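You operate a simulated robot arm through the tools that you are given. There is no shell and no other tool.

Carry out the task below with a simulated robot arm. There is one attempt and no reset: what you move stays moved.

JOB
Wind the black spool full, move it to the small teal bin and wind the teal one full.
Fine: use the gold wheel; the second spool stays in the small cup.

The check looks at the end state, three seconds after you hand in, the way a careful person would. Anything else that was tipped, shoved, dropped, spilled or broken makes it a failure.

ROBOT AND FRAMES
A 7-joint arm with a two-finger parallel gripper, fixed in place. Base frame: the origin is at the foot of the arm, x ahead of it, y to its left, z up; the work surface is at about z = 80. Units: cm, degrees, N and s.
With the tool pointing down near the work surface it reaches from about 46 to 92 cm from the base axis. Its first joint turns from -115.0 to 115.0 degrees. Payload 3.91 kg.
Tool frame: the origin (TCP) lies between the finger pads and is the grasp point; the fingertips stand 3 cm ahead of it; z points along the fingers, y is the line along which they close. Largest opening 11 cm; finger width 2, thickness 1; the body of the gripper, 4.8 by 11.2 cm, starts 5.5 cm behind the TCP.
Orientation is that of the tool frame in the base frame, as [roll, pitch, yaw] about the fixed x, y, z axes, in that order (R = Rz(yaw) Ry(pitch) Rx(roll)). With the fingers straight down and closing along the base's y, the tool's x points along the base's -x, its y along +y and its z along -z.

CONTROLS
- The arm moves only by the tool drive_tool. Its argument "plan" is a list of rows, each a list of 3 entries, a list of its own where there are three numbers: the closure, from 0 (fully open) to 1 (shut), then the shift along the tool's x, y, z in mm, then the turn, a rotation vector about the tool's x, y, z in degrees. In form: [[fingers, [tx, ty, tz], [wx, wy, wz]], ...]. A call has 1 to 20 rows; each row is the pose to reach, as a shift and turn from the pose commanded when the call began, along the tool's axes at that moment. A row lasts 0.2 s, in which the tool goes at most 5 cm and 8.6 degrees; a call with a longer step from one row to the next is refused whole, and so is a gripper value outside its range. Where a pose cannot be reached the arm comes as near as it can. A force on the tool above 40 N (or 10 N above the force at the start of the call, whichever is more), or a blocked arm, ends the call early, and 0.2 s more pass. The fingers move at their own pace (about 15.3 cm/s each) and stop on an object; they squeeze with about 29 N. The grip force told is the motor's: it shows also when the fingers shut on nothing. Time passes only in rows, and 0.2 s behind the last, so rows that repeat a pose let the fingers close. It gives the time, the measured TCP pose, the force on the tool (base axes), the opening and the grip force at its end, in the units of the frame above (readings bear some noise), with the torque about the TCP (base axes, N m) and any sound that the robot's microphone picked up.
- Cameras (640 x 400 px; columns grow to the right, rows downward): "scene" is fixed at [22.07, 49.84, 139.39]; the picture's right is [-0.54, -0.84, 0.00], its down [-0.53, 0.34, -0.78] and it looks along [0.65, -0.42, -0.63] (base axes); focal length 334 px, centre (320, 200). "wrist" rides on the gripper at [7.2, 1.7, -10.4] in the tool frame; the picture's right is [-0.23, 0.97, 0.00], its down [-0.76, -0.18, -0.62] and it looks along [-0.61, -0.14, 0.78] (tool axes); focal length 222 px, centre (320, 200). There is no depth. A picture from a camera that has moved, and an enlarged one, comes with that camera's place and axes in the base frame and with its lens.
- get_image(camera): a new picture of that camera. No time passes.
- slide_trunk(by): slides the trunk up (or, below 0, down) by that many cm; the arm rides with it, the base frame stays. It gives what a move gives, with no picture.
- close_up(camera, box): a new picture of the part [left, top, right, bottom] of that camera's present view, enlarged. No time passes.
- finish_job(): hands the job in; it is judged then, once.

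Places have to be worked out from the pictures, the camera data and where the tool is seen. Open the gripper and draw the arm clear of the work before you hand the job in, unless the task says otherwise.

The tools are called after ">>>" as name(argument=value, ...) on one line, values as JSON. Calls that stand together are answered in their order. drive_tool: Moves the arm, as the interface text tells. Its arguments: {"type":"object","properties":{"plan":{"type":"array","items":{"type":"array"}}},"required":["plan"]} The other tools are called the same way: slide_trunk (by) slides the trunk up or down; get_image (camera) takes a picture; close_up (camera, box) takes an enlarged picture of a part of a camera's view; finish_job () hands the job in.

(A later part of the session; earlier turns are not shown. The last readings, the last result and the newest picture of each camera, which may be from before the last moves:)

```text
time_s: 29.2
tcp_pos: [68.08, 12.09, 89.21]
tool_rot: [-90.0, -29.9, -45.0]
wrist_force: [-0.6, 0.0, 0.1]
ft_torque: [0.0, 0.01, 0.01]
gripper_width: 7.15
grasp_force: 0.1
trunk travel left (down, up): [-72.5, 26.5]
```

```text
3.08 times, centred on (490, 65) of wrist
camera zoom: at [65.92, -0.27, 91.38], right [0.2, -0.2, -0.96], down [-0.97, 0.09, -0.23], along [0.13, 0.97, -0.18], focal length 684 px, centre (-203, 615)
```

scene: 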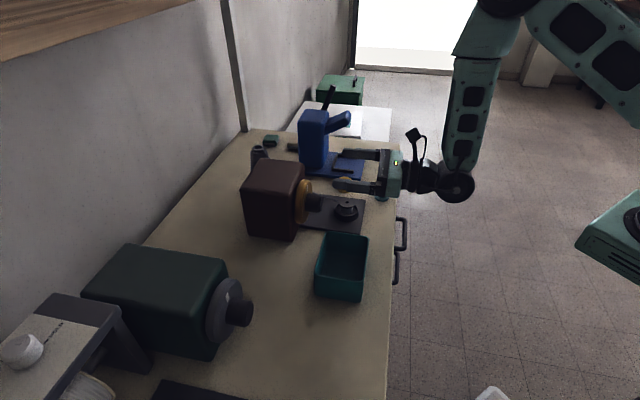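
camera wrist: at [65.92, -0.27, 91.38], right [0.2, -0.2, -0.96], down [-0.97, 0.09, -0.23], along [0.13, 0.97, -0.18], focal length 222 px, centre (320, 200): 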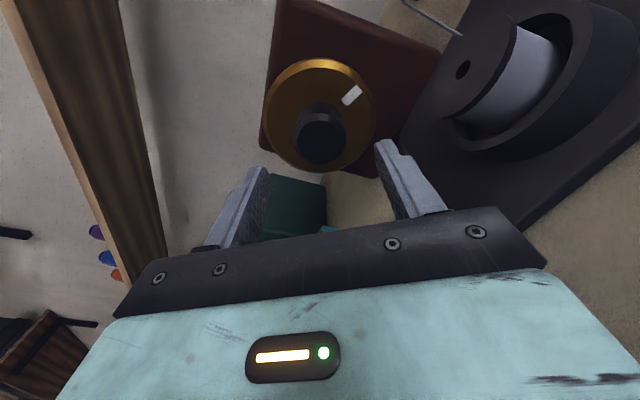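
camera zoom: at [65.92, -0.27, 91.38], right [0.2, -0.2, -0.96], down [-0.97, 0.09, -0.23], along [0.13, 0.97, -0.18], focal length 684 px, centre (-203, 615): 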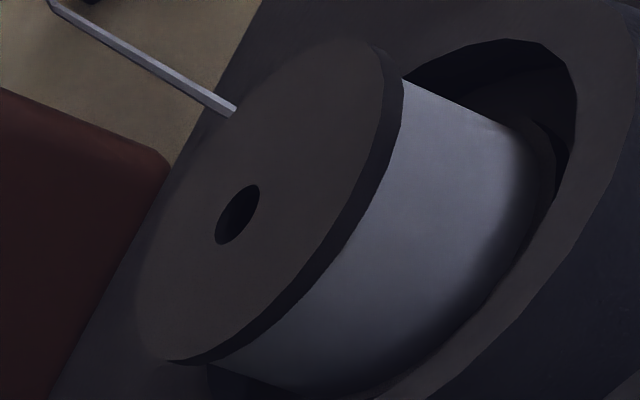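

This close view shows the winding clearly, sitting just inside the flange edges. I'll enlarge the lower-flange edge to judge the remaining gap.

>>> close_up(camera="wrist", box=[500, 10, 570, 60])

>>> close_up(camera="wrist", box=[435, 80, 545, 140])

```text
8.00 times, centred on (535, 35) of wrist
camera zoom: at [65.92, -0.27, 91.38], right [0.2, -0.2, -0.96], down [-0.97, 0.09, -0.23], along [0.13, 0.97, -0.18], focal length 1777 px, centre (-1400, 1520)
```

zoom: 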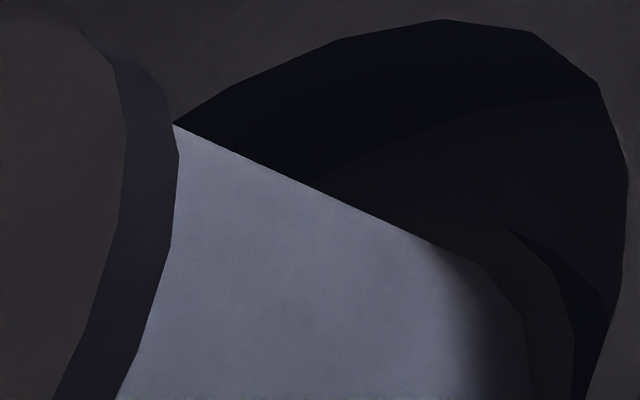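

```text
5.82 times, centred on (490, 110) of wrist
camera zoom: at [65.92, -0.27, 91.38], right [0.2, -0.2, -0.96], down [-0.97, 0.09, -0.23], along [0.13, 0.97, -0.18], focal length 1292 px, centre (-669, 724)
```

zoom: 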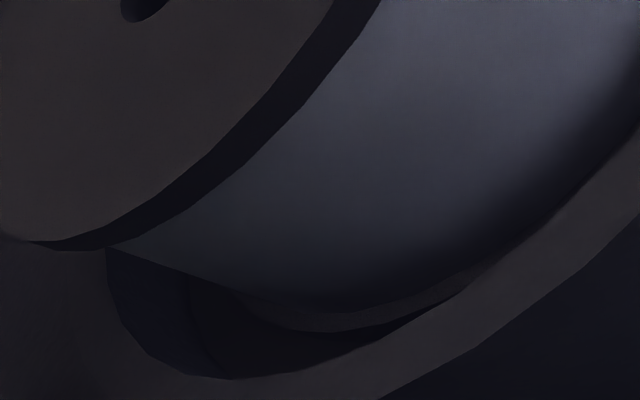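

Fitting the silhouettes from this viewpoint gives a winding radius of about 0.934 of the flange radius, so a small lip remains. I'll add a 15° stroke, from φ=45° to 60°, and return to this same view to see whether it still grows.

>>> drive_tool(plan=[[0.35, [0, 0, 0], [0, 0, -7.5]], [0.35, [0, 0, 0], [0, 0, -15]], [0.35, [0, 0, 20], [0, 0, -15]], [0.35, [0, 0, 40], [0, 0, -15]], [0.35, [0, 0, 59], [0, 0, -15]], [1, [0, 0, 59], [0, 0, -15]], [1, [0, 0, 59], [0, 0, -15]], [1, [0, 0, 59], [0, 0, -15]], [1, [0, 0, 59], [0, 0, -7.5]], [1, [0, 0, 59], [0, 0, 0]], [1, [0, 0, 59], [0, 0, 0]], [0.35, [0, 0, 59], [0, 0, 0]], [0.35, [0, 0, 59], [0, 0, 0]], [0.35, [0, 0, 40], [0, 0, 0]], [0.35, [0, 0, 20], [0, 0, 0]], [0.35, [0, 0, 0], [0, 0, 0]], [0.35, [0, 0, 0], [0, 0, 0]]])

>>> get_image(camera="wrist")

>>> close_up(camera="wrist", box=[500, 10, 570, 60])

>>> close_up(camera="wrist", box=[435, 80, 545, 140])

>>> close_up(camera="wrist", box=[400, 0, 580, 130])

```text
time_s: 32.8
tcp_pos: [68.04, 12.12, 89.0]
tool_rot: [-90.0, -30.0, -44.8]
wrist_force: [-0.3, -0.1, 0.3]
ft_torque: [0.0, 0.01, 0.01]
gripper_width: 7.15
grasp_force: 0.0
trunk travel left (down, up): [-72.5, 26.5]
```

```text
taken
camera wrist: at [65.88, -0.31, 91.38], right [0.2, -0.2, -0.96], down [-0.97, 0.09, -0.23], along [0.13, 0.97, -0.18], focal length 222 px, centre (320, 200)
```

wrist: 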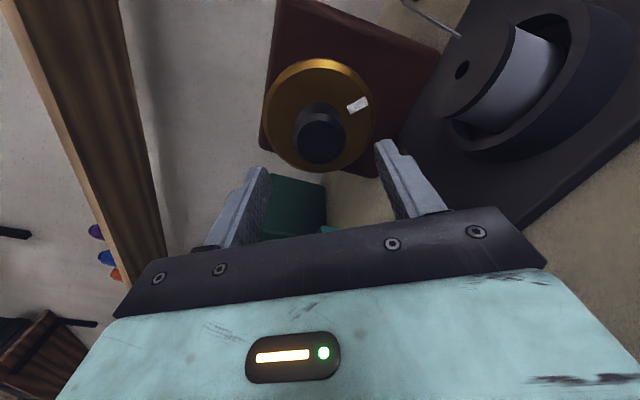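

```text
8.00 times, centred on (535, 35) of wrist
camera zoom: at [65.88, -0.31, 91.38], right [0.2, -0.2, -0.96], down [-0.97, 0.09, -0.23], along [0.13, 0.97, -0.18], focal length 1777 px, centre (-1400, 1520)
```

zoom: 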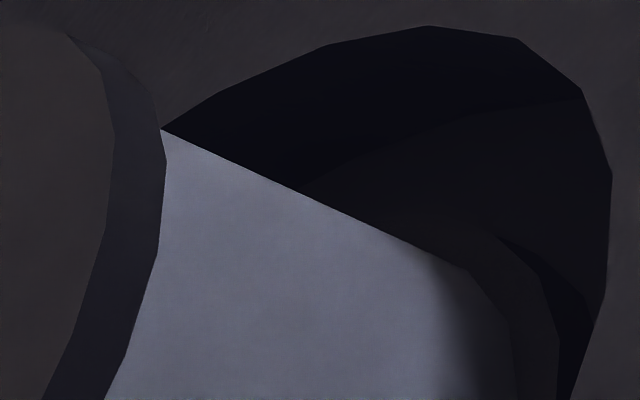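

```text
5.82 times, centred on (490, 110) of wrist
camera zoom: at [65.88, -0.31, 91.38], right [0.2, -0.2, -0.96], down [-0.97, 0.09, -0.23], along [0.13, 0.97, -0.18], focal length 1292 px, centre (-669, 724)
```

zoom: 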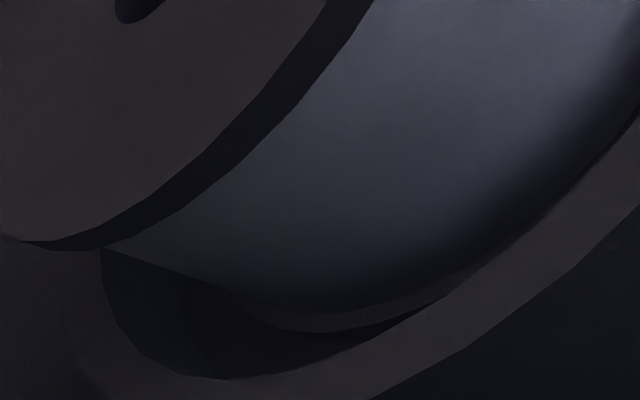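

```text
3.08 times, centred on (490, 65) of wrist
camera zoom: at [65.88, -0.31, 91.38], right [0.2, -0.2, -0.96], down [-0.97, 0.09, -0.23], along [0.13, 0.97, -0.18], focal length 684 px, centre (-203, 615)
```

zoom: 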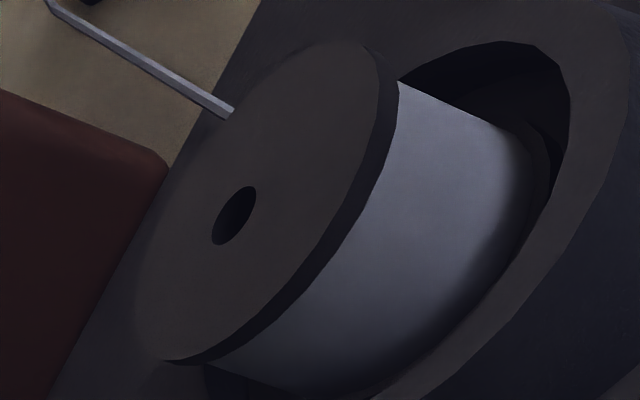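

After 15° more the mark moved but the winding's outline relative to the flange didn't change, so the black spool has reached its full radius of about 0.934 of the flange. I'll now rotate back to camera-up while rising, to get ready for the pick.

>>> drive_tool(plan=[[0.35, [9, -16, 0], [0, 0, -7.5]], [0.35, [19, -33, 0], [0, 0, -15]], [0.35, [28, -49, 0], [0, 0, -22.5]], [0.35, [38, -65, 0], [0, 0, -30]], [0.35, [47, -81, 0], [0, 0, -37.5]], [0.35, [56, -98, 0], [0, 0, -45]], [0.35, [66, -114, 0], [0, 0, -52.5]], [0.35, [75, -130, 0], [0, 0, -60]], [0.35, [75, -130, 0], [0, 0, -60]]])

>>> drive_tool(plan=[[0.3, [0, 7, 1], [0, -8.2, 0]], [0.3, [0, 14, 2], [0, -16.4, 0]], [0.3, [0, 21, 3], [0, -24.6, 0]], [0.3, [0, 28, 4], [0, -32.8, 0]], [0.3, [0, 35, 5], [0, -41, 0]], [0.3, [0, 42, 6], [0, -49.2, 0]], [0.3, [0, 49, 8], [0, -57.4, 0]], [0.3, [0, 56, 10], [0, -65.6, 0]], [0.3, [0, 63, 12], [0, -73.8, 0]], [0.3, [0, 70, 12], [0, -82, 0]], [0.3, [0, 75, 12], [0, -90, 0]], [0.3, [0, 75, 12], [0, -90, 0]]])

>>> get_image(camera="wrist")

>>> get_image(camera="scene")

```text
time_s: 34.8
tcp_pos: [68.05, 12.16, 104.21]
tool_rot: [87.2, -89.9, 137.9]
wrist_force: [0.4, 0.4, -1.0]
ft_torque: [0.0, 0.01, -0.01]
gripper_width: 7.16
grasp_force: 0.0
trunk travel left (down, up): [-72.5, 26.5]
```

```text
time_s: 37.4
tcp_pos: [74.06, 7.81, 104.14]
tool_rot: [-179.9, 0.1, 45.0]
wrist_force: [0.5, 0.0, -0.3]
ft_torque: [-0.01, 0.01, -0.01]
gripper_width: 7.69
grasp_force: 0.0
trunk travel left (down, up): [-72.5, 26.5]
```

```text
taken
camera wrist: at [80.6, 11.59, 114.58], right [0.53, -0.85, 0.0], down [-0.66, -0.41, 0.62], along [-0.53, -0.33, -0.78], focal length 222 px, centre (320, 200)
```

wrist: 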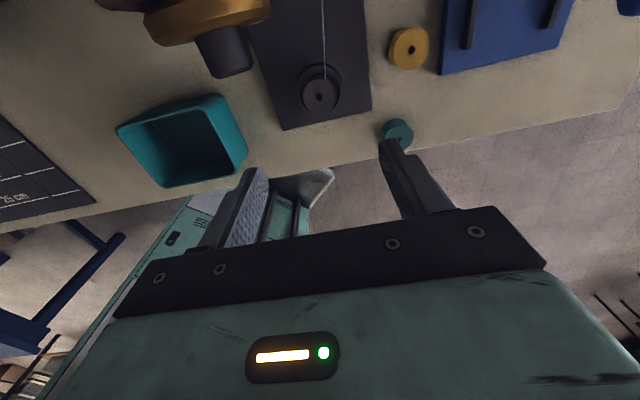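

```text
taken
```

scene: 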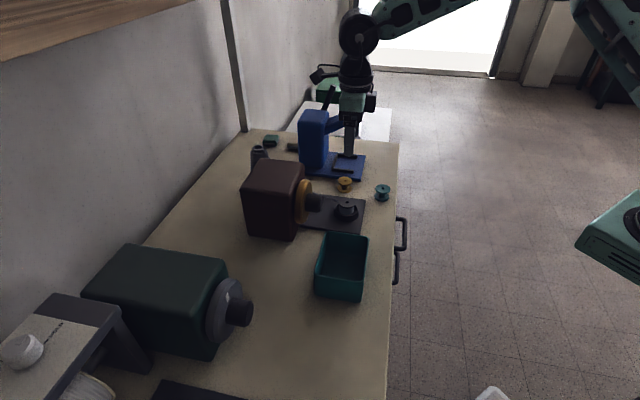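

The tool points down above the spool at z=104. I'll enlarge the wrist view to fix the spool's centre before descending.

>>> close_up(camera="wrist", box=[280, 50, 360, 130])

>>> close_up(camera="scene", box=[330, 190, 370, 230])

```text
5.00 times, centred on (320, 90) of wrist
camera zoom: at [80.6, 11.59, 114.58], right [0.53, -0.85, 0.0], down [-0.66, -0.41, 0.62], along [-0.53, -0.33, -0.78], focal length 1111 px, centre (320, 750)
```

zoom: 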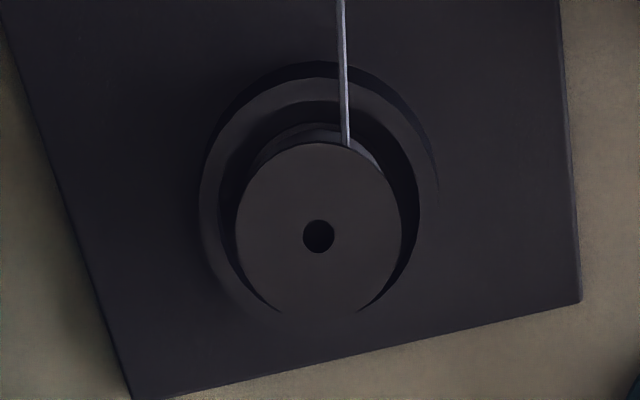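

```text
10.00 times, centred on (350, 210) of scene
camera zoom: at [22.07, 49.84, 139.39], right [-0.54, -0.84, 0.0], down [-0.53, 0.34, -0.78], along [0.65, -0.42, -0.63], focal length 3343 px, centre (20, 100)
```

zoom: 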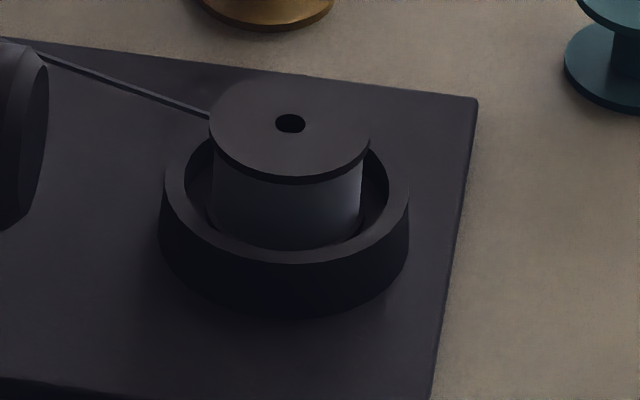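

The spool centre is confirmed at f=57.95, e=47.03, with the TCP within 2 mm of it. I'll descend so the fingertips stop at z≈83.3, above the cup rim at about 82.6 and beside the top flange, then close along e, clear of the thread.

>>> drive_tool(plan=[[0.3, [0.5, 1, 35], [0, 0, 0]], [0.3, [0.5, 1, 70], [0, 0, 0]], [0.3, [0.5, 1, 105], [0, 0, 0]], [0.3, [0.5, 1, 140], [0, 0, 0]], [0.3, [0.5, 1, 165], [0, 0, 0]], [0.3, [0.5, 1, 178], [0, 0, 0]], [0.3, [0.5, 1, 178], [0, 0, 0]]])

>>> close_up(camera="scene", box=[310, 150, 390, 230])

>>> get_image(camera="wrist")

```text
time_s: 39.0
tcp_pos: [74.31, 7.67, 86.54]
tool_rot: [-179.9, 0.0, 44.9]
wrist_force: [-0.9, -0.4, -0.5]
ft_torque: [0.08, 0.01, 0.01]
gripper_width: 7.71
grasp_force: 0.1
trunk travel left (down, up): [-72.5, 26.5]
```

```text
5.00 times, centred on (350, 190) of scene
camera zoom: at [22.07, 49.84, 139.39], right [-0.54, -0.84, 0.0], down [-0.53, 0.34, -0.78], along [0.65, -0.42, -0.63], focal length 1671 px, centre (170, 250)
```

zoom: 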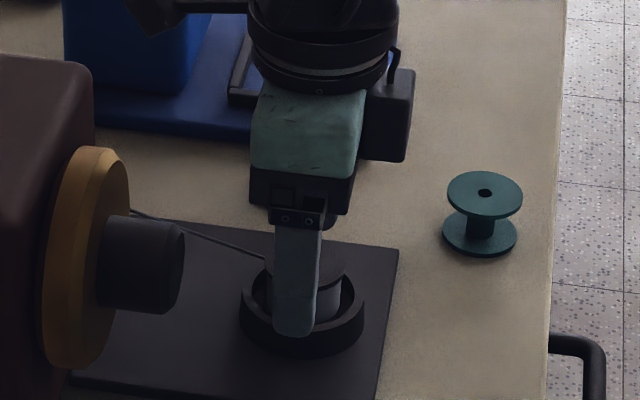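

```text
taken
camera wrist: at [80.75, 11.5, 96.86], right [0.53, -0.85, 0.0], down [-0.66, -0.41, 0.62], along [-0.53, -0.33, -0.78], focal length 222 px, centre (320, 200)
```

wrist: 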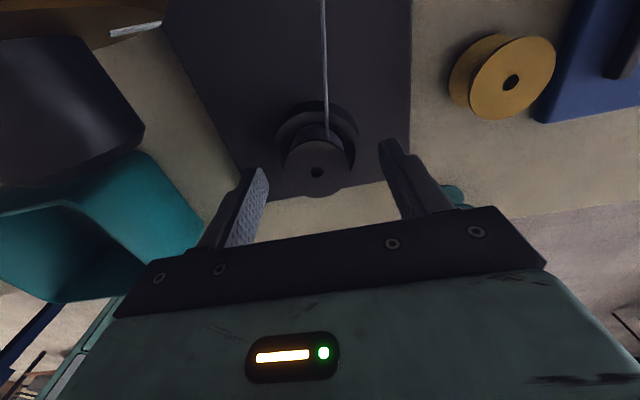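

The fingers straddle the spool with no contact force. I'll close on the top flange and then lift a small amount to see how the thread behaves.

>>> drive_tool(plan=[[1, [0, 0, 1], [0, 0, 0]], [1, [0, 0, 1], [0, 0, 0]], [1, [0, 0, 1], [0, 0, 0]]])

>>> close_up(camera="scene", box=[310, 150, 390, 230])

>>> close_up(camera="wrist", box=[230, 80, 410, 220])

```text
time_s: 39.8
tcp_pos: [74.41, 7.65, 86.43]
tool_rot: [180.0, -0.2, 45.0]
wrist_force: [-1.3, 0.2, 5.7]
ft_torque: [0.05, 0.09, -0.03]
gripper_width: 3.89
grasp_force: 28.9
trunk travel left (down, up): [-72.5, 26.5]
```

```text
5.00 times, centred on (350, 190) of scene
camera zoom: at [22.07, 49.84, 139.39], right [-0.54, -0.84, 0.0], down [-0.53, 0.34, -0.78], along [0.65, -0.42, -0.63], focal length 1671 px, centre (170, 250)
```

zoom: 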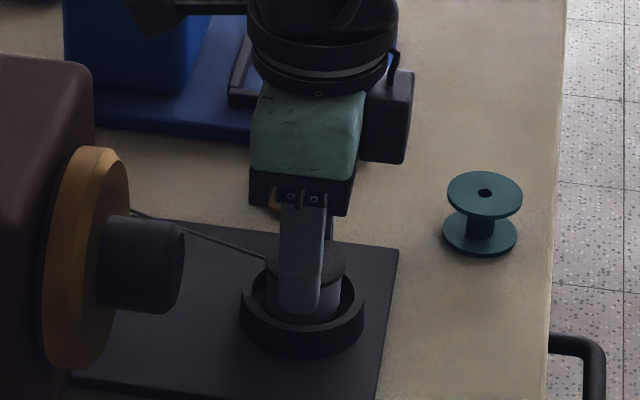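

```text
2.86 times, centred on (320, 150) of wrist
camera zoom: at [80.74, 11.53, 96.78], right [0.53, -0.85, 0.0], down [-0.66, -0.41, 0.62], along [-0.53, -0.33, -0.78], focal length 635 px, centre (320, 343)
```

zoom: 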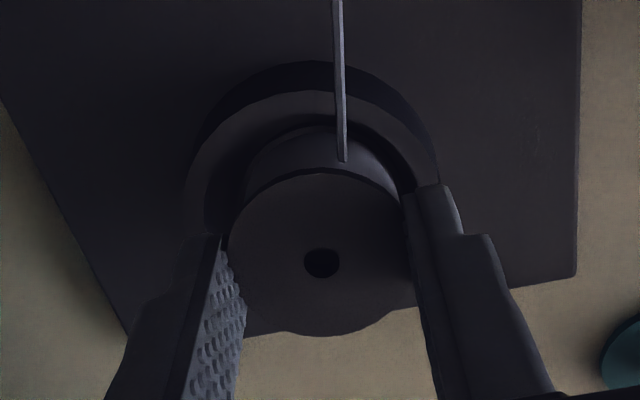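

The grip holds at 3.9 cm and 29 N. I'll lift slowly 4 cm straight up and look at the thread.

>>> drive_tool(plan=[[1, [0, 0, -8], [0, 0, 0]], [1, [0, 0, -16], [0, 0, 0]], [1, [0, 0, -24], [0, 0, 0]], [1, [0, 0, -32], [0, 0, 0]], [1, [0, 0, -40], [0, 0, 0]], [1, [0, 0, -40], [0, 0, 0]]])

>>> close_up(camera="scene", box=[310, 150, 390, 230])

>>> close_up(camera="wrist", box=[230, 80, 410, 220])

```text
time_s: 41.2
tcp_pos: [74.31, 7.58, 90.27]
tool_rot: [-179.9, -0.1, 45.0]
wrist_force: [-0.9, 0.0, 0.2]
ft_torque: [-0.01, -0.02, -0.02]
gripper_width: 3.88
grasp_force: 29.2
trunk travel left (down, up): [-72.5, 26.5]
```

```text
5.00 times, centred on (350, 190) of scene
camera zoom: at [22.07, 49.84, 139.39], right [-0.54, -0.84, 0.0], down [-0.53, 0.34, -0.78], along [0.65, -0.42, -0.63], focal length 1671 px, centre (170, 250)
```

zoom: 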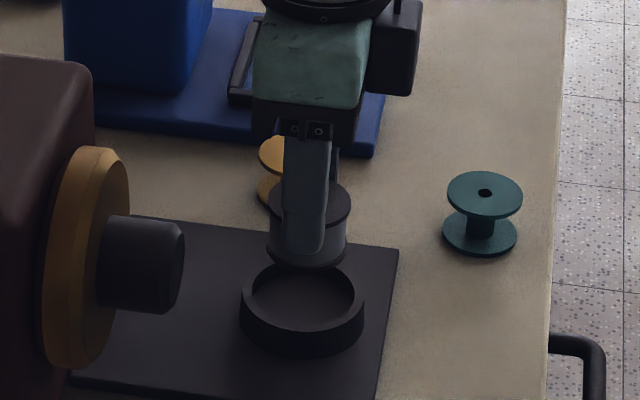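

```text
2.86 times, centred on (320, 150) of wrist
camera zoom: at [80.75, 11.52, 100.66], right [0.53, -0.85, 0.0], down [-0.66, -0.41, 0.62], along [-0.53, -0.33, -0.78], focal length 635 px, centre (320, 343)
```

zoom: 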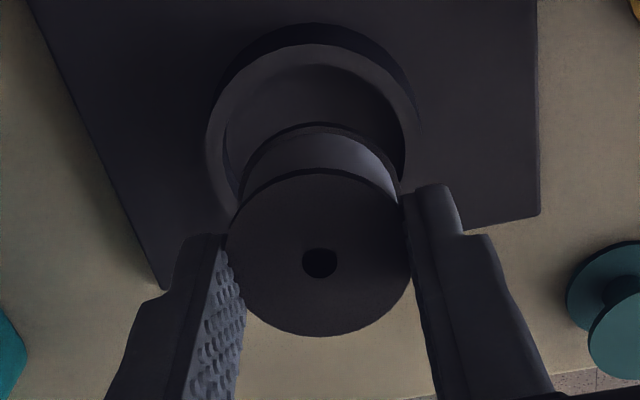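

The thread parted cleanly and the spool hangs square in the fingers with the cup empty. I'll lift to z≈98 and carry it over to the bin's centre (f≈56, e≈27.4), then look again before lowering.

>>> drive_tool(plan=[[1, [0, 0, -30], [0, 0, 0]], [1, [0, 0, -60], [0, 0, 0]], [1, [0, 0, -80], [0, 0, 0]], [1, [-3, -30, -80], [0, 0, 0]], [1, [-6, -60, -80], [0, 0, 0]], [1, [-9, -90, -80], [0, 0, 0]], [1, [-12, -120, -80], [0, 0, 0]], [1, [-15, -150, -80], [0, 0, 0]], [1, [-18, -180, -80], [0, 0, 0]], [1, [-19, -198, -80], [0, 0, 0]], [1, [-19, -198, -80], [0, 0, 0]]])

>>> get_image(camera="wrist")

>>> close_up(camera="scene", box=[280, 170, 400, 310])

```text
time_s: 43.6
tcp_pos: [59.02, 20.36, 98.24]
tool_rot: [-180.0, -0.1, 45.1]
wrist_force: [0.3, 0.5, -1.3]
ft_torque: [-0.01, -0.01, 0.01]
gripper_width: 3.86
grasp_force: 28.8
trunk travel left (down, up): [-72.5, 26.5]
```

```text
taken
camera wrist: at [65.44, 24.23, 108.61], right [0.53, -0.85, 0.0], down [-0.66, -0.41, 0.62], along [-0.53, -0.33, -0.78], focal length 222 px, centre (320, 200)
```

wrist: 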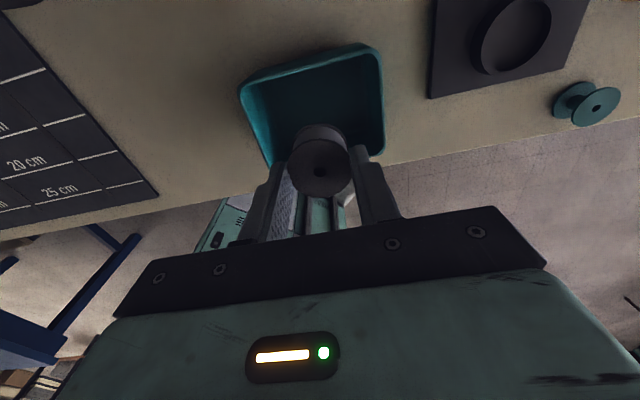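

```text
2.86 times, centred on (340, 240) of scene
camera zoom: at [22.07, 49.84, 139.39], right [-0.54, -0.84, 0.0], down [-0.53, 0.34, -0.78], along [0.65, -0.42, -0.63], focal length 955 px, centre (263, 86)
```

zoom: 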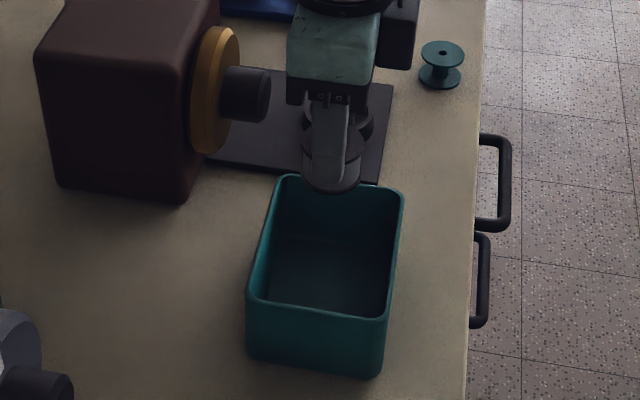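

From here the bin rim spans e 21–33.4, f 50.8–60.8, so the spool is above its centre. I'll lower it inside until it is about half a centimetre above the expected floor.

>>> drive_tool(plan=[[1, [0, 0, 30], [0, 0, 0]], [1, [0, 0, 60], [0, 0, 0]], [1, [0, 0, 90], [0, 0, 0]], [1, [0, 0, 110], [0, 0, 0]], [1, [0, 0, 120], [0, 0, 0]], [1, [0, 0, 120], [0, 0, 0]]])

>>> close_up(camera="scene", box=[290, 200, 390, 310])

>>> get_image(camera="wrist")

```text
time_s: 45.0
tcp_pos: [58.99, 20.36, 86.23]
tool_rot: [-179.9, 0.1, 45.0]
wrist_force: [0.9, -0.5, -0.2]
ft_torque: [-0.06, -0.01, 0.03]
gripper_width: 3.85
grasp_force: 29.0
trunk travel left (down, up): [-72.5, 26.5]
```

```text
3.64 times, centred on (340, 255) of scene
camera zoom: at [22.07, 49.84, 139.39], right [-0.54, -0.84, 0.0], down [-0.53, 0.34, -0.78], along [0.65, -0.42, -0.63], focal length 1216 px, centre (247, 0)
```

zoom: 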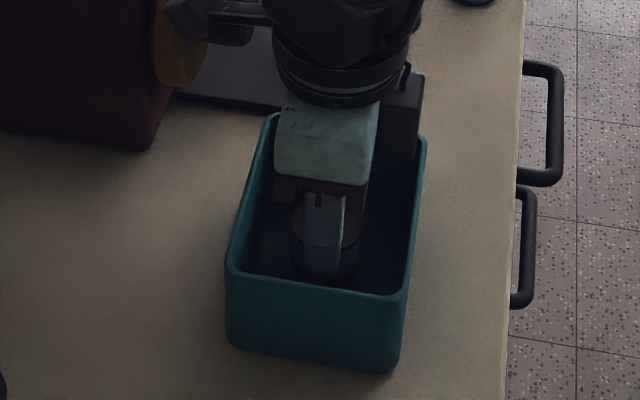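

```text
taken
camera wrist: at [65.41, 24.2, 96.68], right [0.53, -0.85, 0.0], down [-0.66, -0.41, 0.62], along [-0.53, -0.33, -0.78], focal length 222 px, centre (320, 200)
```

wrist: 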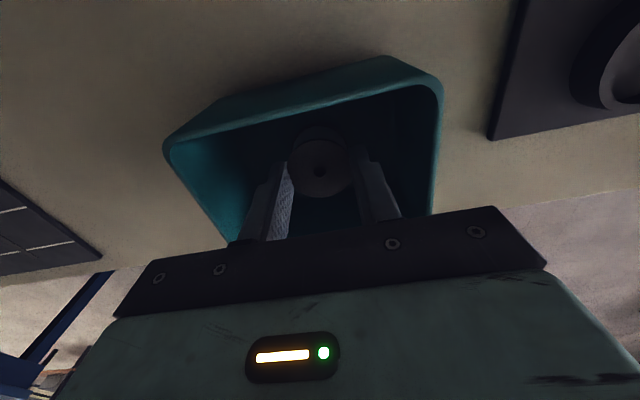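

There's no contact yet and the gripper body is well above the rim. I'll ease down 7 mm and watch the vertical force for touchdown.

>>> drive_tool(plan=[[1, [0, 0, 2], [0, 0, 0]], [1, [0, 0, 4], [0, 0, 0]], [1, [0, 0, 5.5], [0, 0, 0]], [1, [0, 0, 7], [0, 0, 0]], [1, [0, 0, 7], [0, 0, 0]]])

```text
time_s: 46.2
tcp_pos: [59.02, 20.4, 85.64]
tool_rot: [-180.0, 0.0, 44.9]
wrist_force: [0.1, -0.4, -1.2]
ft_torque: [-0.02, -0.01, 0.0]
gripper_width: 3.87
grasp_force: 29.3
trunk travel left (down, up): [-72.5, 26.5]
```

No contact yet at TCP z=85.64. I'll continue down in small steps.

>>> drive_tool(plan=[[1, [0, 0, 1.5], [0, 0, 0]], [1, [0, 0, 3], [0, 0, 0]], [1, [0, 0, 3], [0, 0, 0]]])

>>> drive_tool(plan=[[1, [0, 0, 1.5], [0, 0, 0]], [1, [0, 0, 1.5], [0, 0, 0]]])

```text
time_s: 47.0
tcp_pos: [58.91, 20.37, 85.31]
tool_rot: [-180.0, 0.0, 44.9]
wrist_force: [-0.2, 0.0, -1.6]
ft_torque: [-0.02, -0.01, 0.01]
gripper_width: 3.88
grasp_force: 29.0
trunk travel left (down, up): [-72.5, 26.5]
```

```text
time_s: 47.6
tcp_pos: [58.98, 20.42, 85.22]
tool_rot: [180.0, -0.1, 45.0]
wrist_force: [0.5, -1.4, 8.0]
ft_torque: [-0.14, -0.09, -0.03]
gripper_width: 3.9
grasp_force: 28.9
trunk travel left (down, up): [-72.5, 26.5]
```

Touchdown shows as 8 N vertical at z=85.22. I'll open the fingers to about 5.5 cm, wait, and rise straight up.

>>> drive_tool(plan=[[0.5, [0, 0, 0], [0, 0, 0]], [0.5, [0, 0, 0], [0, 0, 0]], [0.5, [0, 0, 0], [0, 0, 0]], [0.5, [0, 0, -15], [0, 0, 0]], [0.5, [0, 0, -40], [0, 0, 0]], [0.5, [0, 0, -80], [0, 0, 0]], [0.5, [0, 0, -120], [0, 0, 0]], [0.5, [0, 0, -150], [0, 0, 0]], [0.5, [0, 0, -150], [0, 0, 0]]])

>>> close_up(camera="scene", box=[290, 220, 390, 310])

>>> get_image(camera="wrist")

```text
time_s: 49.6
tcp_pos: [59.17, 20.11, 100.17]
tool_rot: [-180.0, 0.0, 45.0]
wrist_force: [-0.5, 0.3, 0.1]
ft_torque: [-0.01, -0.02, -0.01]
gripper_width: 5.49
grasp_force: 0.1
trunk travel left (down, up): [-72.5, 26.5]
```

```text
4.44 times, centred on (340, 265) of scene
camera zoom: at [22.07, 49.84, 139.39], right [-0.54, -0.84, 0.0], down [-0.53, 0.34, -0.78], along [0.65, -0.42, -0.63], focal length 1486 px, centre (231, -89)
```

zoom: 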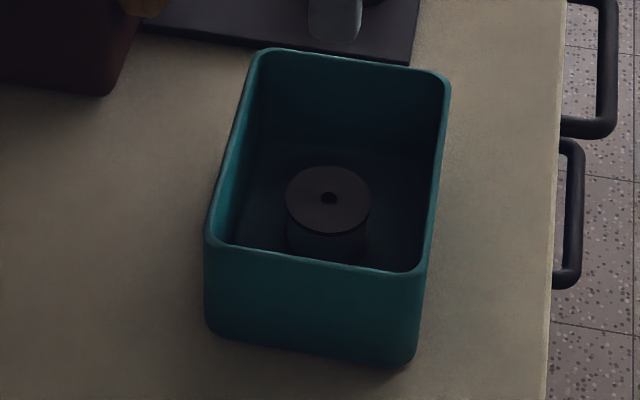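

```text
taken
camera wrist: at [65.42, 24.06, 110.55], right [0.53, -0.85, 0.0], down [-0.66, -0.41, 0.62], along [-0.53, -0.33, -0.78], focal length 222 px, centre (320, 200)
```

wrist: 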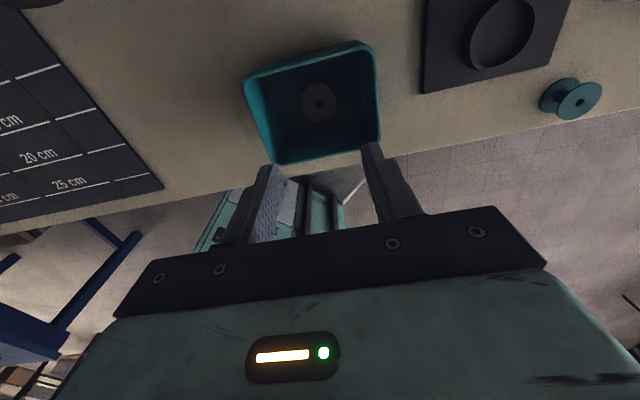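

The black spool stands upright in the middle of the bin. Next I'll cross at z=100 to above the teal spool, estimated at (75.5,−5.7), with the fingers opened to about 7.7 cm.

>>> drive_tool(plan=[[0.3, [-8, 35, 0], [0, 0, 0]], [0.3, [-16, 72, 0], [0, 0, 0]], [0.3, [-24, 110, 0], [0, 0, 0]], [0.3, [-33, 148, 0], [0, 0, 0]], [0.3, [-42, 186, 0], [0, 0, 0]], [0.3, [-50, 224, 0], [0, 0, 0]], [0.3, [-59, 262, 0], [0, 0, 0]], [0.3, [-67, 298, 0], [0, 0, 0]], [0.3, [-67, 298, 0], [0, 0, 0]]])

>>> get_image(camera="wrist")

>>> close_up(camera="scene", box=[330, 140, 430, 230])

```text
time_s: 51.6
tcp_pos: [75.31, -5.44, 100.0]
tool_rot: [-180.0, 0.1, 45.1]
wrist_force: [-0.3, 0.3, -0.1]
ft_torque: [0.05, -0.03, -0.01]
gripper_width: 7.67
grasp_force: 0.0
trunk travel left (down, up): [-72.5, 26.5]
```

```text
taken
camera wrist: at [81.74, -1.51, 110.51], right [0.53, -0.85, 0.0], down [-0.66, -0.41, 0.62], along [-0.53, -0.33, -0.78], focal length 222 px, centre (320, 200)
```

wrist: 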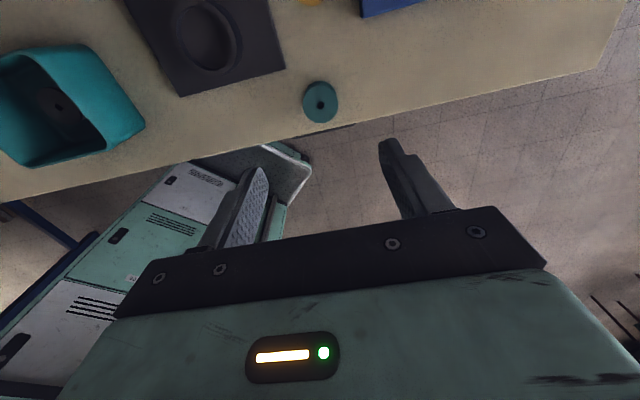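

```text
4.44 times, centred on (380, 185) of scene
camera zoom: at [22.07, 49.84, 139.39], right [-0.54, -0.84, 0.0], down [-0.53, 0.34, -0.78], along [0.65, -0.42, -0.63], focal length 1486 px, centre (53, 267)
```

zoom: 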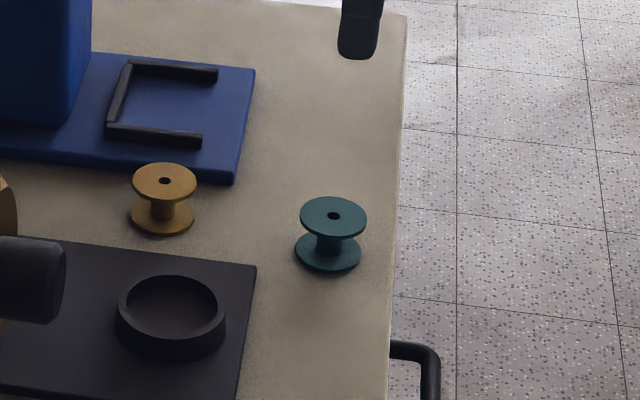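

I'll enlarge the teal spool in the wrist view to fix its centre and height.

>>> close_up(camera="wrist", box=[280, 60, 360, 140])

>>> close_up(camera="scene", box=[365, 175, 400, 210])

```text
5.00 times, centred on (320, 100) of wrist
camera zoom: at [81.74, -1.51, 110.51], right [0.53, -0.85, 0.0], down [-0.66, -0.41, 0.62], along [-0.53, -0.33, -0.78], focal length 1111 px, centre (320, 700)
```

zoom: 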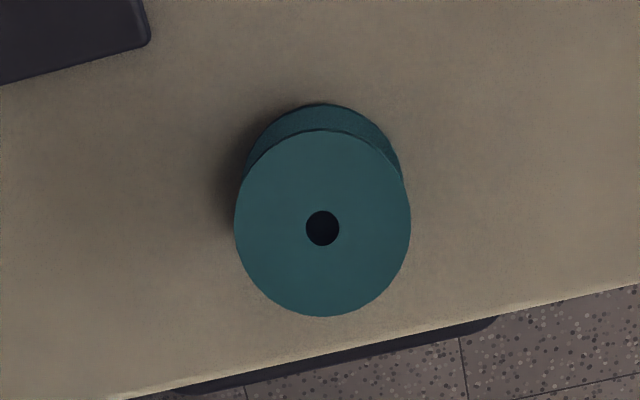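

```text
11.43 times, centred on (382, 192) of scene
camera zoom: at [22.07, 49.84, 139.39], right [-0.54, -0.84, 0.0], down [-0.53, 0.34, -0.78], along [0.65, -0.42, -0.63], focal length 3820 px, centre (-394, 286)
```

zoom: 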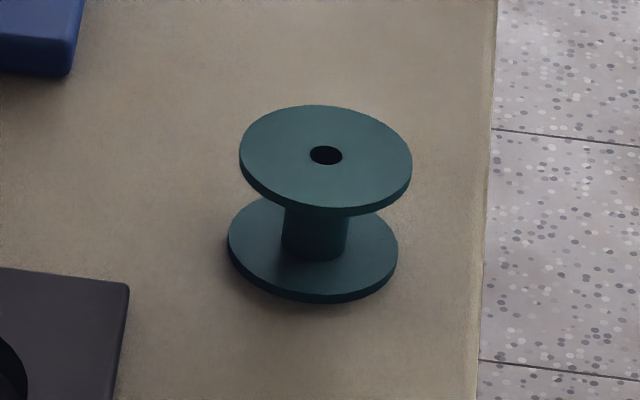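

The teal spool's centre is at f≈49.25, e≈57.1 with its top at about 82.9; it is empty and standing upright. I'll descend to TCP z≈84.7 with the fingertips at about 81.7, beside the top flange.

>>> drive_tool(plan=[[0.3, [-1, 0, 35], [0, 0, 0]], [0.3, [-1.5, 0, 70], [0, 0, 0]], [0.3, [-1.5, 0, 105], [0, 0, 0]], [0.3, [-1.5, 0, 135], [0, 0, 0]], [0.3, [-1.5, 0, 148], [0, 0, 0]], [0.3, [-1.5, 0, 153], [0, 0, 0]], [0.3, [-1.5, 0, 153], [0, 0, 0]]])

>>> get_image(camera="wrist")

>>> close_up(camera="scene", box=[350, 150, 420, 220])

```text
time_s: 53.2
tcp_pos: [75.21, -5.61, 84.8]
tool_rot: [-180.0, 0.0, 45.0]
wrist_force: [0.6, -0.4, 0.5]
ft_torque: [-0.05, 0.0, 0.01]
gripper_width: 7.69
grasp_force: 0.0
trunk travel left (down, up): [-72.5, 26.5]
```

```text
taken
camera wrist: at [81.54, -1.72, 95.21], right [0.53, -0.85, 0.0], down [-0.66, -0.41, 0.62], along [-0.53, -0.33, -0.78], focal length 222 px, centre (320, 200)
```

wrist: 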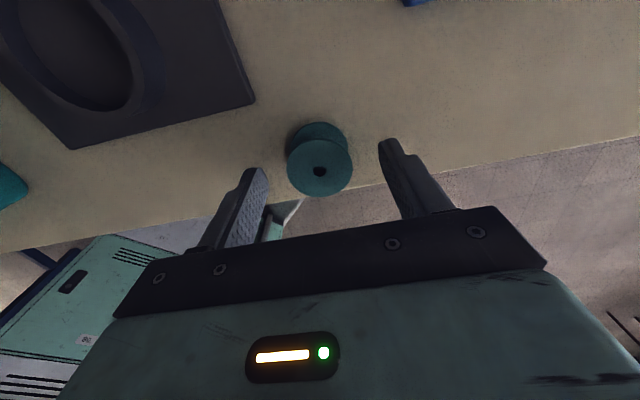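

```text
5.71 times, centred on (385, 185) of scene
camera zoom: at [22.07, 49.84, 139.39], right [-0.54, -0.84, 0.0], down [-0.53, 0.34, -0.78], along [0.65, -0.42, -0.63], focal length 1910 px, centre (-51, 286)
```

zoom: 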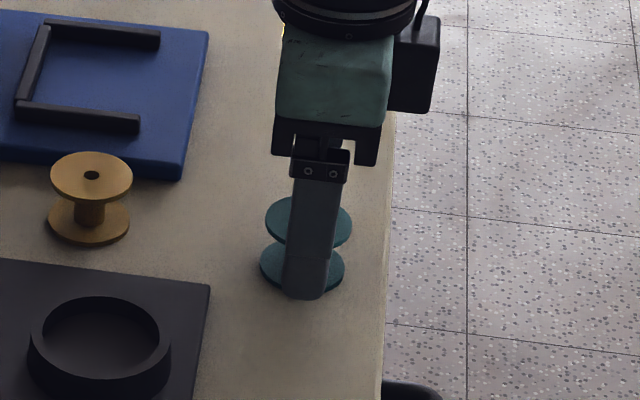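

The spool is centred between the fingers to within about half a millimetre. I'll close, check the grip and then lift.

>>> drive_tool(plan=[[1, [0, 0, 0], [0, 0, 0]], [1, [0, 0, 0], [0, 0, 0]], [1, [0, 0, 0], [0, 0, 0]], [1, [0, 0, 0], [0, 0, 0]]])

>>> close_up(camera="wrist", box=[230, 80, 410, 220])

>>> close_up(camera="scene", box=[350, 150, 420, 220])

```text
time_s: 54.2
tcp_pos: [75.16, -5.64, 84.78]
tool_rot: [-180.0, -0.1, 45.1]
wrist_force: [0.5, 0.0, 0.2]
ft_torque: [-0.01, 0.0, -0.04]
gripper_width: 4.01
grasp_force: 29.0
trunk travel left (down, up): [-72.5, 26.5]
```

```text
2.86 times, centred on (320, 150) of wrist
camera zoom: at [81.55, -1.73, 95.23], right [0.53, -0.85, 0.0], down [-0.66, -0.41, 0.62], along [-0.53, -0.33, -0.78], focal length 635 px, centre (320, 343)
```

zoom: 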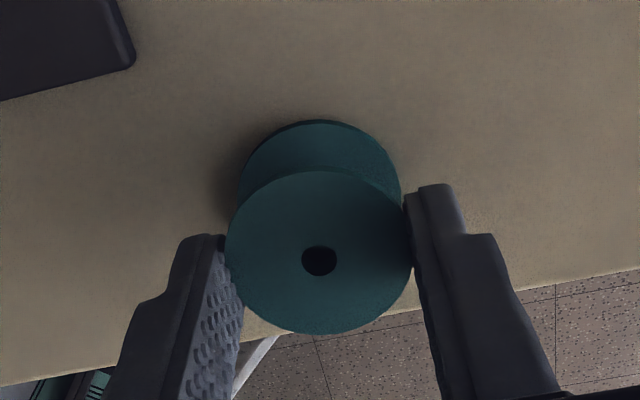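

```text
5.71 times, centred on (385, 185) of scene
camera zoom: at [22.07, 49.84, 139.39], right [-0.54, -0.84, 0.0], down [-0.53, 0.34, -0.78], along [0.65, -0.42, -0.63], focal length 1910 px, centre (-51, 286)
```

zoom: 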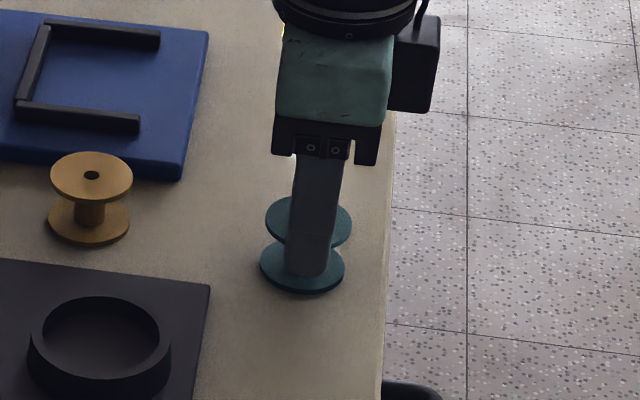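

The grip is firm at 4.01 cm. I'll lift 12 cm, move to above the cup (f≈57.95, e≈47.0) and look for the cup's centre.

>>> drive_tool(plan=[[1, [0, 0, -10], [0, 0, 0]], [1, [0, 0, -30], [0, 0, 0]], [1, [0, 0, -60], [0, 0, 0]], [1, [0, 0, -90], [0, 0, 0]], [1, [0, 0, -120], [0, 0, 0]], [1, [22, -25, -120], [0, 0, 0]], [1, [44, -50, -120], [0, 0, 0]], [1, [66, -75, -120], [0, 0, 0]], [1, [87, -101, -120], [0, 0, 0]], [1, [87, -101, -120], [0, 0, 0]]])

>>> get_image(camera="wrist")

>>> close_up(camera="scene", box=[310, 140, 390, 230])

>>> close_up(camera="wrist", box=[230, 50, 410, 220])

```text
time_s: 56.4
tcp_pos: [74.07, 7.63, 96.72]
tool_rot: [-180.0, 0.0, 45.1]
wrist_force: [-0.1, 0.2, 0.7]
ft_torque: [0.01, 0.02, 0.02]
gripper_width: 4.01
grasp_force: 28.9
trunk travel left (down, up): [-72.5, 26.5]
```

```text
taken
camera wrist: at [80.57, 11.56, 107.07], right [0.53, -0.85, 0.0], down [-0.66, -0.41, 0.62], along [-0.53, -0.33, -0.78], focal length 222 px, centre (320, 200)
```

wrist: 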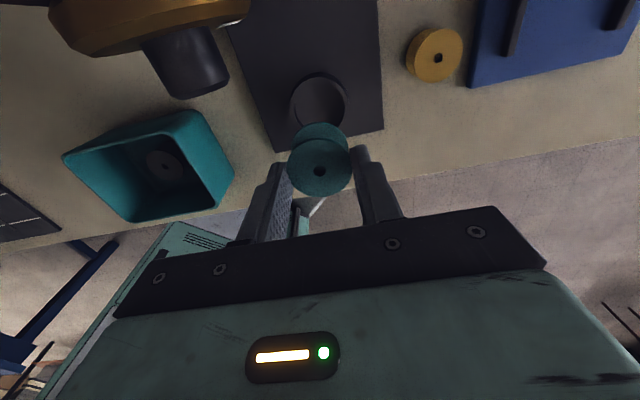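

```text
4.44 times, centred on (350, 185) of scene
camera zoom: at [22.07, 49.84, 139.39], right [-0.54, -0.84, 0.0], down [-0.53, 0.34, -0.78], along [0.65, -0.42, -0.63], focal length 1486 px, centre (187, 267)
```

zoom: 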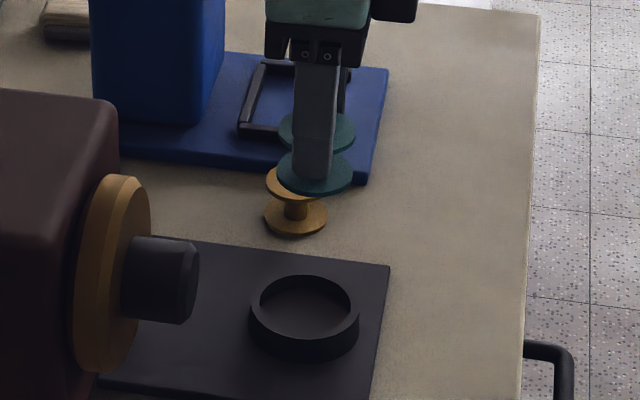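

```text
2.35 times, centred on (320, 135) of wrist
camera zoom: at [80.57, 11.56, 107.07], right [0.53, -0.85, 0.0], down [-0.66, -0.41, 0.62], along [-0.53, -0.33, -0.78], focal length 523 px, centre (320, 353)
```

zoom: 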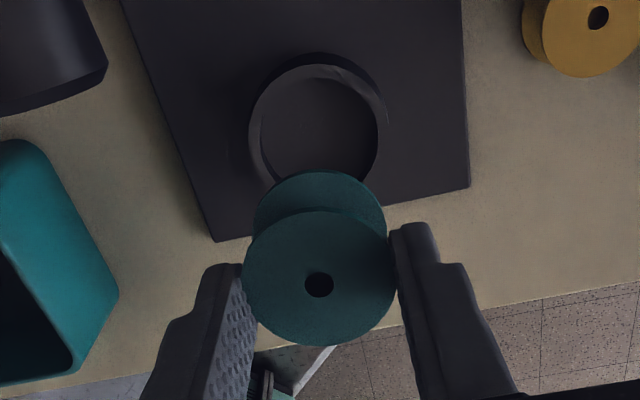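

The cup centre works out at f=58.0, e=47.04 and the held spool is at f≈57.9, e≈47.05, so a 1 mm correction suffices. I'll lower until the spool's bottom is about half a centimetre above the seat.

>>> drive_tool(plan=[[1, [1, 0, 30], [0, 0, 0]], [1, [1, 0, 60], [0, 0, 0]], [1, [1, 0, 80], [0, 0, 0]], [1, [1, 0, 88], [0, 0, 0]], [1, [1, 0, 92], [0, 0, 0]], [1, [1, 0, 96], [0, 0, 0]], [1, [1, 0, 96], [0, 0, 0]]])

>>> close_up(camera="scene", box=[320, 170, 380, 230])

>>> close_up(camera="wrist", box=[230, 50, 410, 220])

```text
time_s: 58.0
tcp_pos: [74.19, 7.84, 87.3]
tool_rot: [180.0, 0.0, 45.1]
wrist_force: [-0.2, 0.3, -0.4]
ft_torque: [0.0, 0.01, -0.01]
gripper_width: 3.99
grasp_force: 29.0
trunk travel left (down, up): [-72.5, 26.5]
```

```text
6.67 times, centred on (350, 200) of scene
camera zoom: at [22.07, 49.84, 139.39], right [-0.54, -0.84, 0.0], down [-0.53, 0.34, -0.78], along [0.65, -0.42, -0.63], focal length 2229 px, centre (120, 200)
```

zoom: 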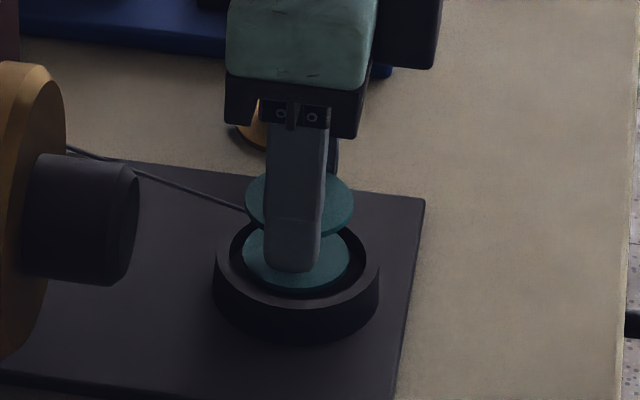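

```text
2.35 times, centred on (320, 135) of wrist
camera zoom: at [80.67, 11.63, 97.58], right [0.53, -0.85, 0.0], down [-0.66, -0.41, 0.62], along [-0.53, -0.33, -0.78], focal length 523 px, centre (320, 353)
```

zoom: 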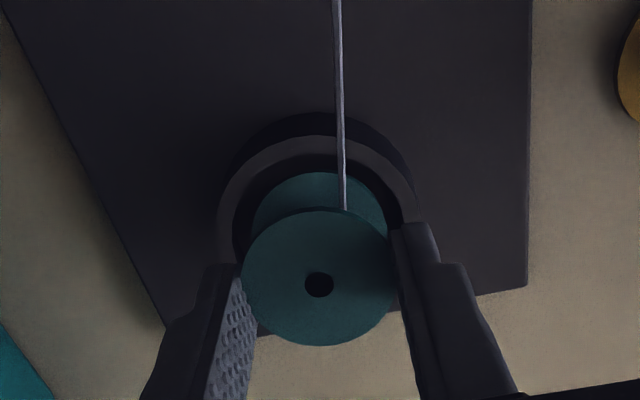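

The spool is centred in the cup ring and the thread has already linked to it. I'll ease down in small steps until it seats.

>>> drive_tool(plan=[[1, [0, 0, 2], [0, 0, 0]], [1, [0, 0, 4], [0, 0, 0]], [1, [0, 0, 6], [0, 0, 0]], [1, [0, 0, 6], [0, 0, 0]]])

>>> drive_tool(plan=[[1, [0, 0, 1], [0, 0, 0]], [1, [0, 0, 2], [0, 0, 0]], [1, [0, 0, 2], [0, 0, 0]]])

```text
time_s: 59.0
tcp_pos: [74.37, 7.62, 86.65]
tool_rot: [-179.9, 0.1, 44.9]
wrist_force: [0.2, -0.7, 1.0]
ft_torque: [0.02, -0.01, 0.01]
gripper_width: 4.01
grasp_force: 29.2
trunk travel left (down, up): [-72.5, 26.5]
```

```text
time_s: 59.8
tcp_pos: [74.28, 7.65, 86.32]
tool_rot: [179.9, 0.0, 45.0]
wrist_force: [0.6, -0.9, 0.1]
ft_torque: [-0.01, -0.01, 0.01]
gripper_width: 4.01
grasp_force: 29.5
trunk travel left (down, up): [-72.5, 26.5]
```

There's no contact yet at z=86.32, so I'll continue with 1 mm steps.

>>> drive_tool(plan=[[1, [0, 0, 1], [0, 0, 0]], [1, [0, 0, 2], [0, 0, 0]], [1, [0, 0, 2], [0, 0, 0]]])

>>> close_up(camera="scene", box=[330, 190, 370, 230])

```text
time_s: 60.6
tcp_pos: [74.23, 7.78, 86.38]
tool_rot: [179.9, -0.1, 45.0]
wrist_force: [-0.9, -3.0, 20.9]
ft_torque: [-0.1, 0.1, 0.01]
gripper_width: 4.04
grasp_force: 29.3
trunk travel left (down, up): [-72.5, 26.5]
```

```text
10.00 times, centred on (350, 210) of scene
camera zoom: at [22.07, 49.84, 139.39], right [-0.54, -0.84, 0.0], down [-0.53, 0.34, -0.78], along [0.65, -0.42, -0.63], focal length 3343 px, centre (20, 100)
```

zoom: 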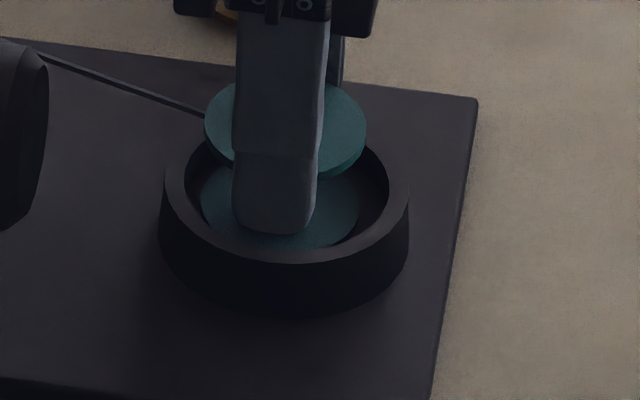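

It has seated, with contact at 21 N. I'll relieve about 1 mm, open the fingers and rise straight up.

>>> drive_tool(plan=[[1, [0, 0, -1.2], [0, 0, 0]], [1, [0, 0, -1.2], [0, 0, 0]], [0.35, [0, 0, -1.2], [0, 0, 0]], [0.35, [0, 0, -1.2], [0, 0, 0]], [0.35, [0, 0, -1.2], [0, 0, 0]], [0.35, [0, 0, -15], [0, 0, 0]], [0.35, [0, 0, -40], [0, 0, 0]], [0.35, [0, 0, -80], [0, 0, 0]], [0.35, [0, 0, -120], [0, 0, 0]], [0.35, [0, 0, -160], [0, 0, 0]], [0.35, [0, 0, -178], [0, 0, 0]], [0.35, [0, 0, -178], [0, 0, 0]]])

>>> close_up(camera="scene", box=[330, 190, 370, 230])

>>> get_image(camera="wrist")

```text
time_s: 63.2
tcp_pos: [74.21, 7.56, 104.07]
tool_rot: [-179.8, 0.1, 45.1]
wrist_force: [0.1, 0.0, 0.2]
ft_torque: [-0.03, -0.03, -0.02]
gripper_width: 7.14
grasp_force: 0.1
trunk travel left (down, up): [-72.5, 26.5]
```

```text
10.00 times, centred on (350, 210) of scene
camera zoom: at [22.07, 49.84, 139.39], right [-0.54, -0.84, 0.0], down [-0.53, 0.34, -0.78], along [0.65, -0.42, -0.63], focal length 3343 px, centre (20, 100)
```

zoom: 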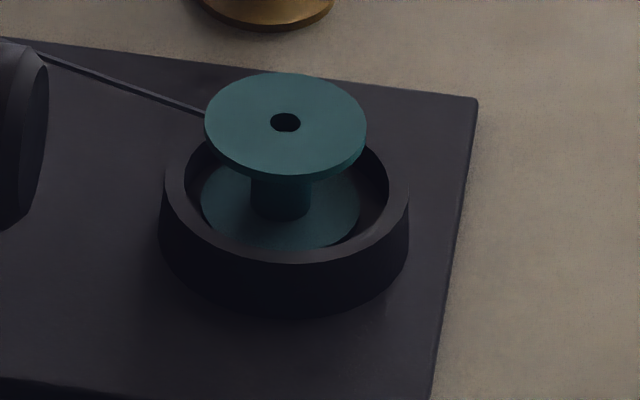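

```text
taken
camera wrist: at [80.59, 11.51, 114.5], right [0.53, -0.85, 0.0], down [-0.66, -0.41, 0.62], along [-0.53, -0.33, -0.78], focal length 222 px, centre (320, 200)
```

wrist: 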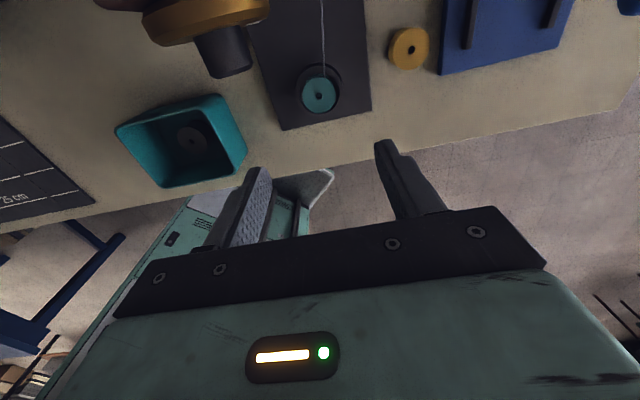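

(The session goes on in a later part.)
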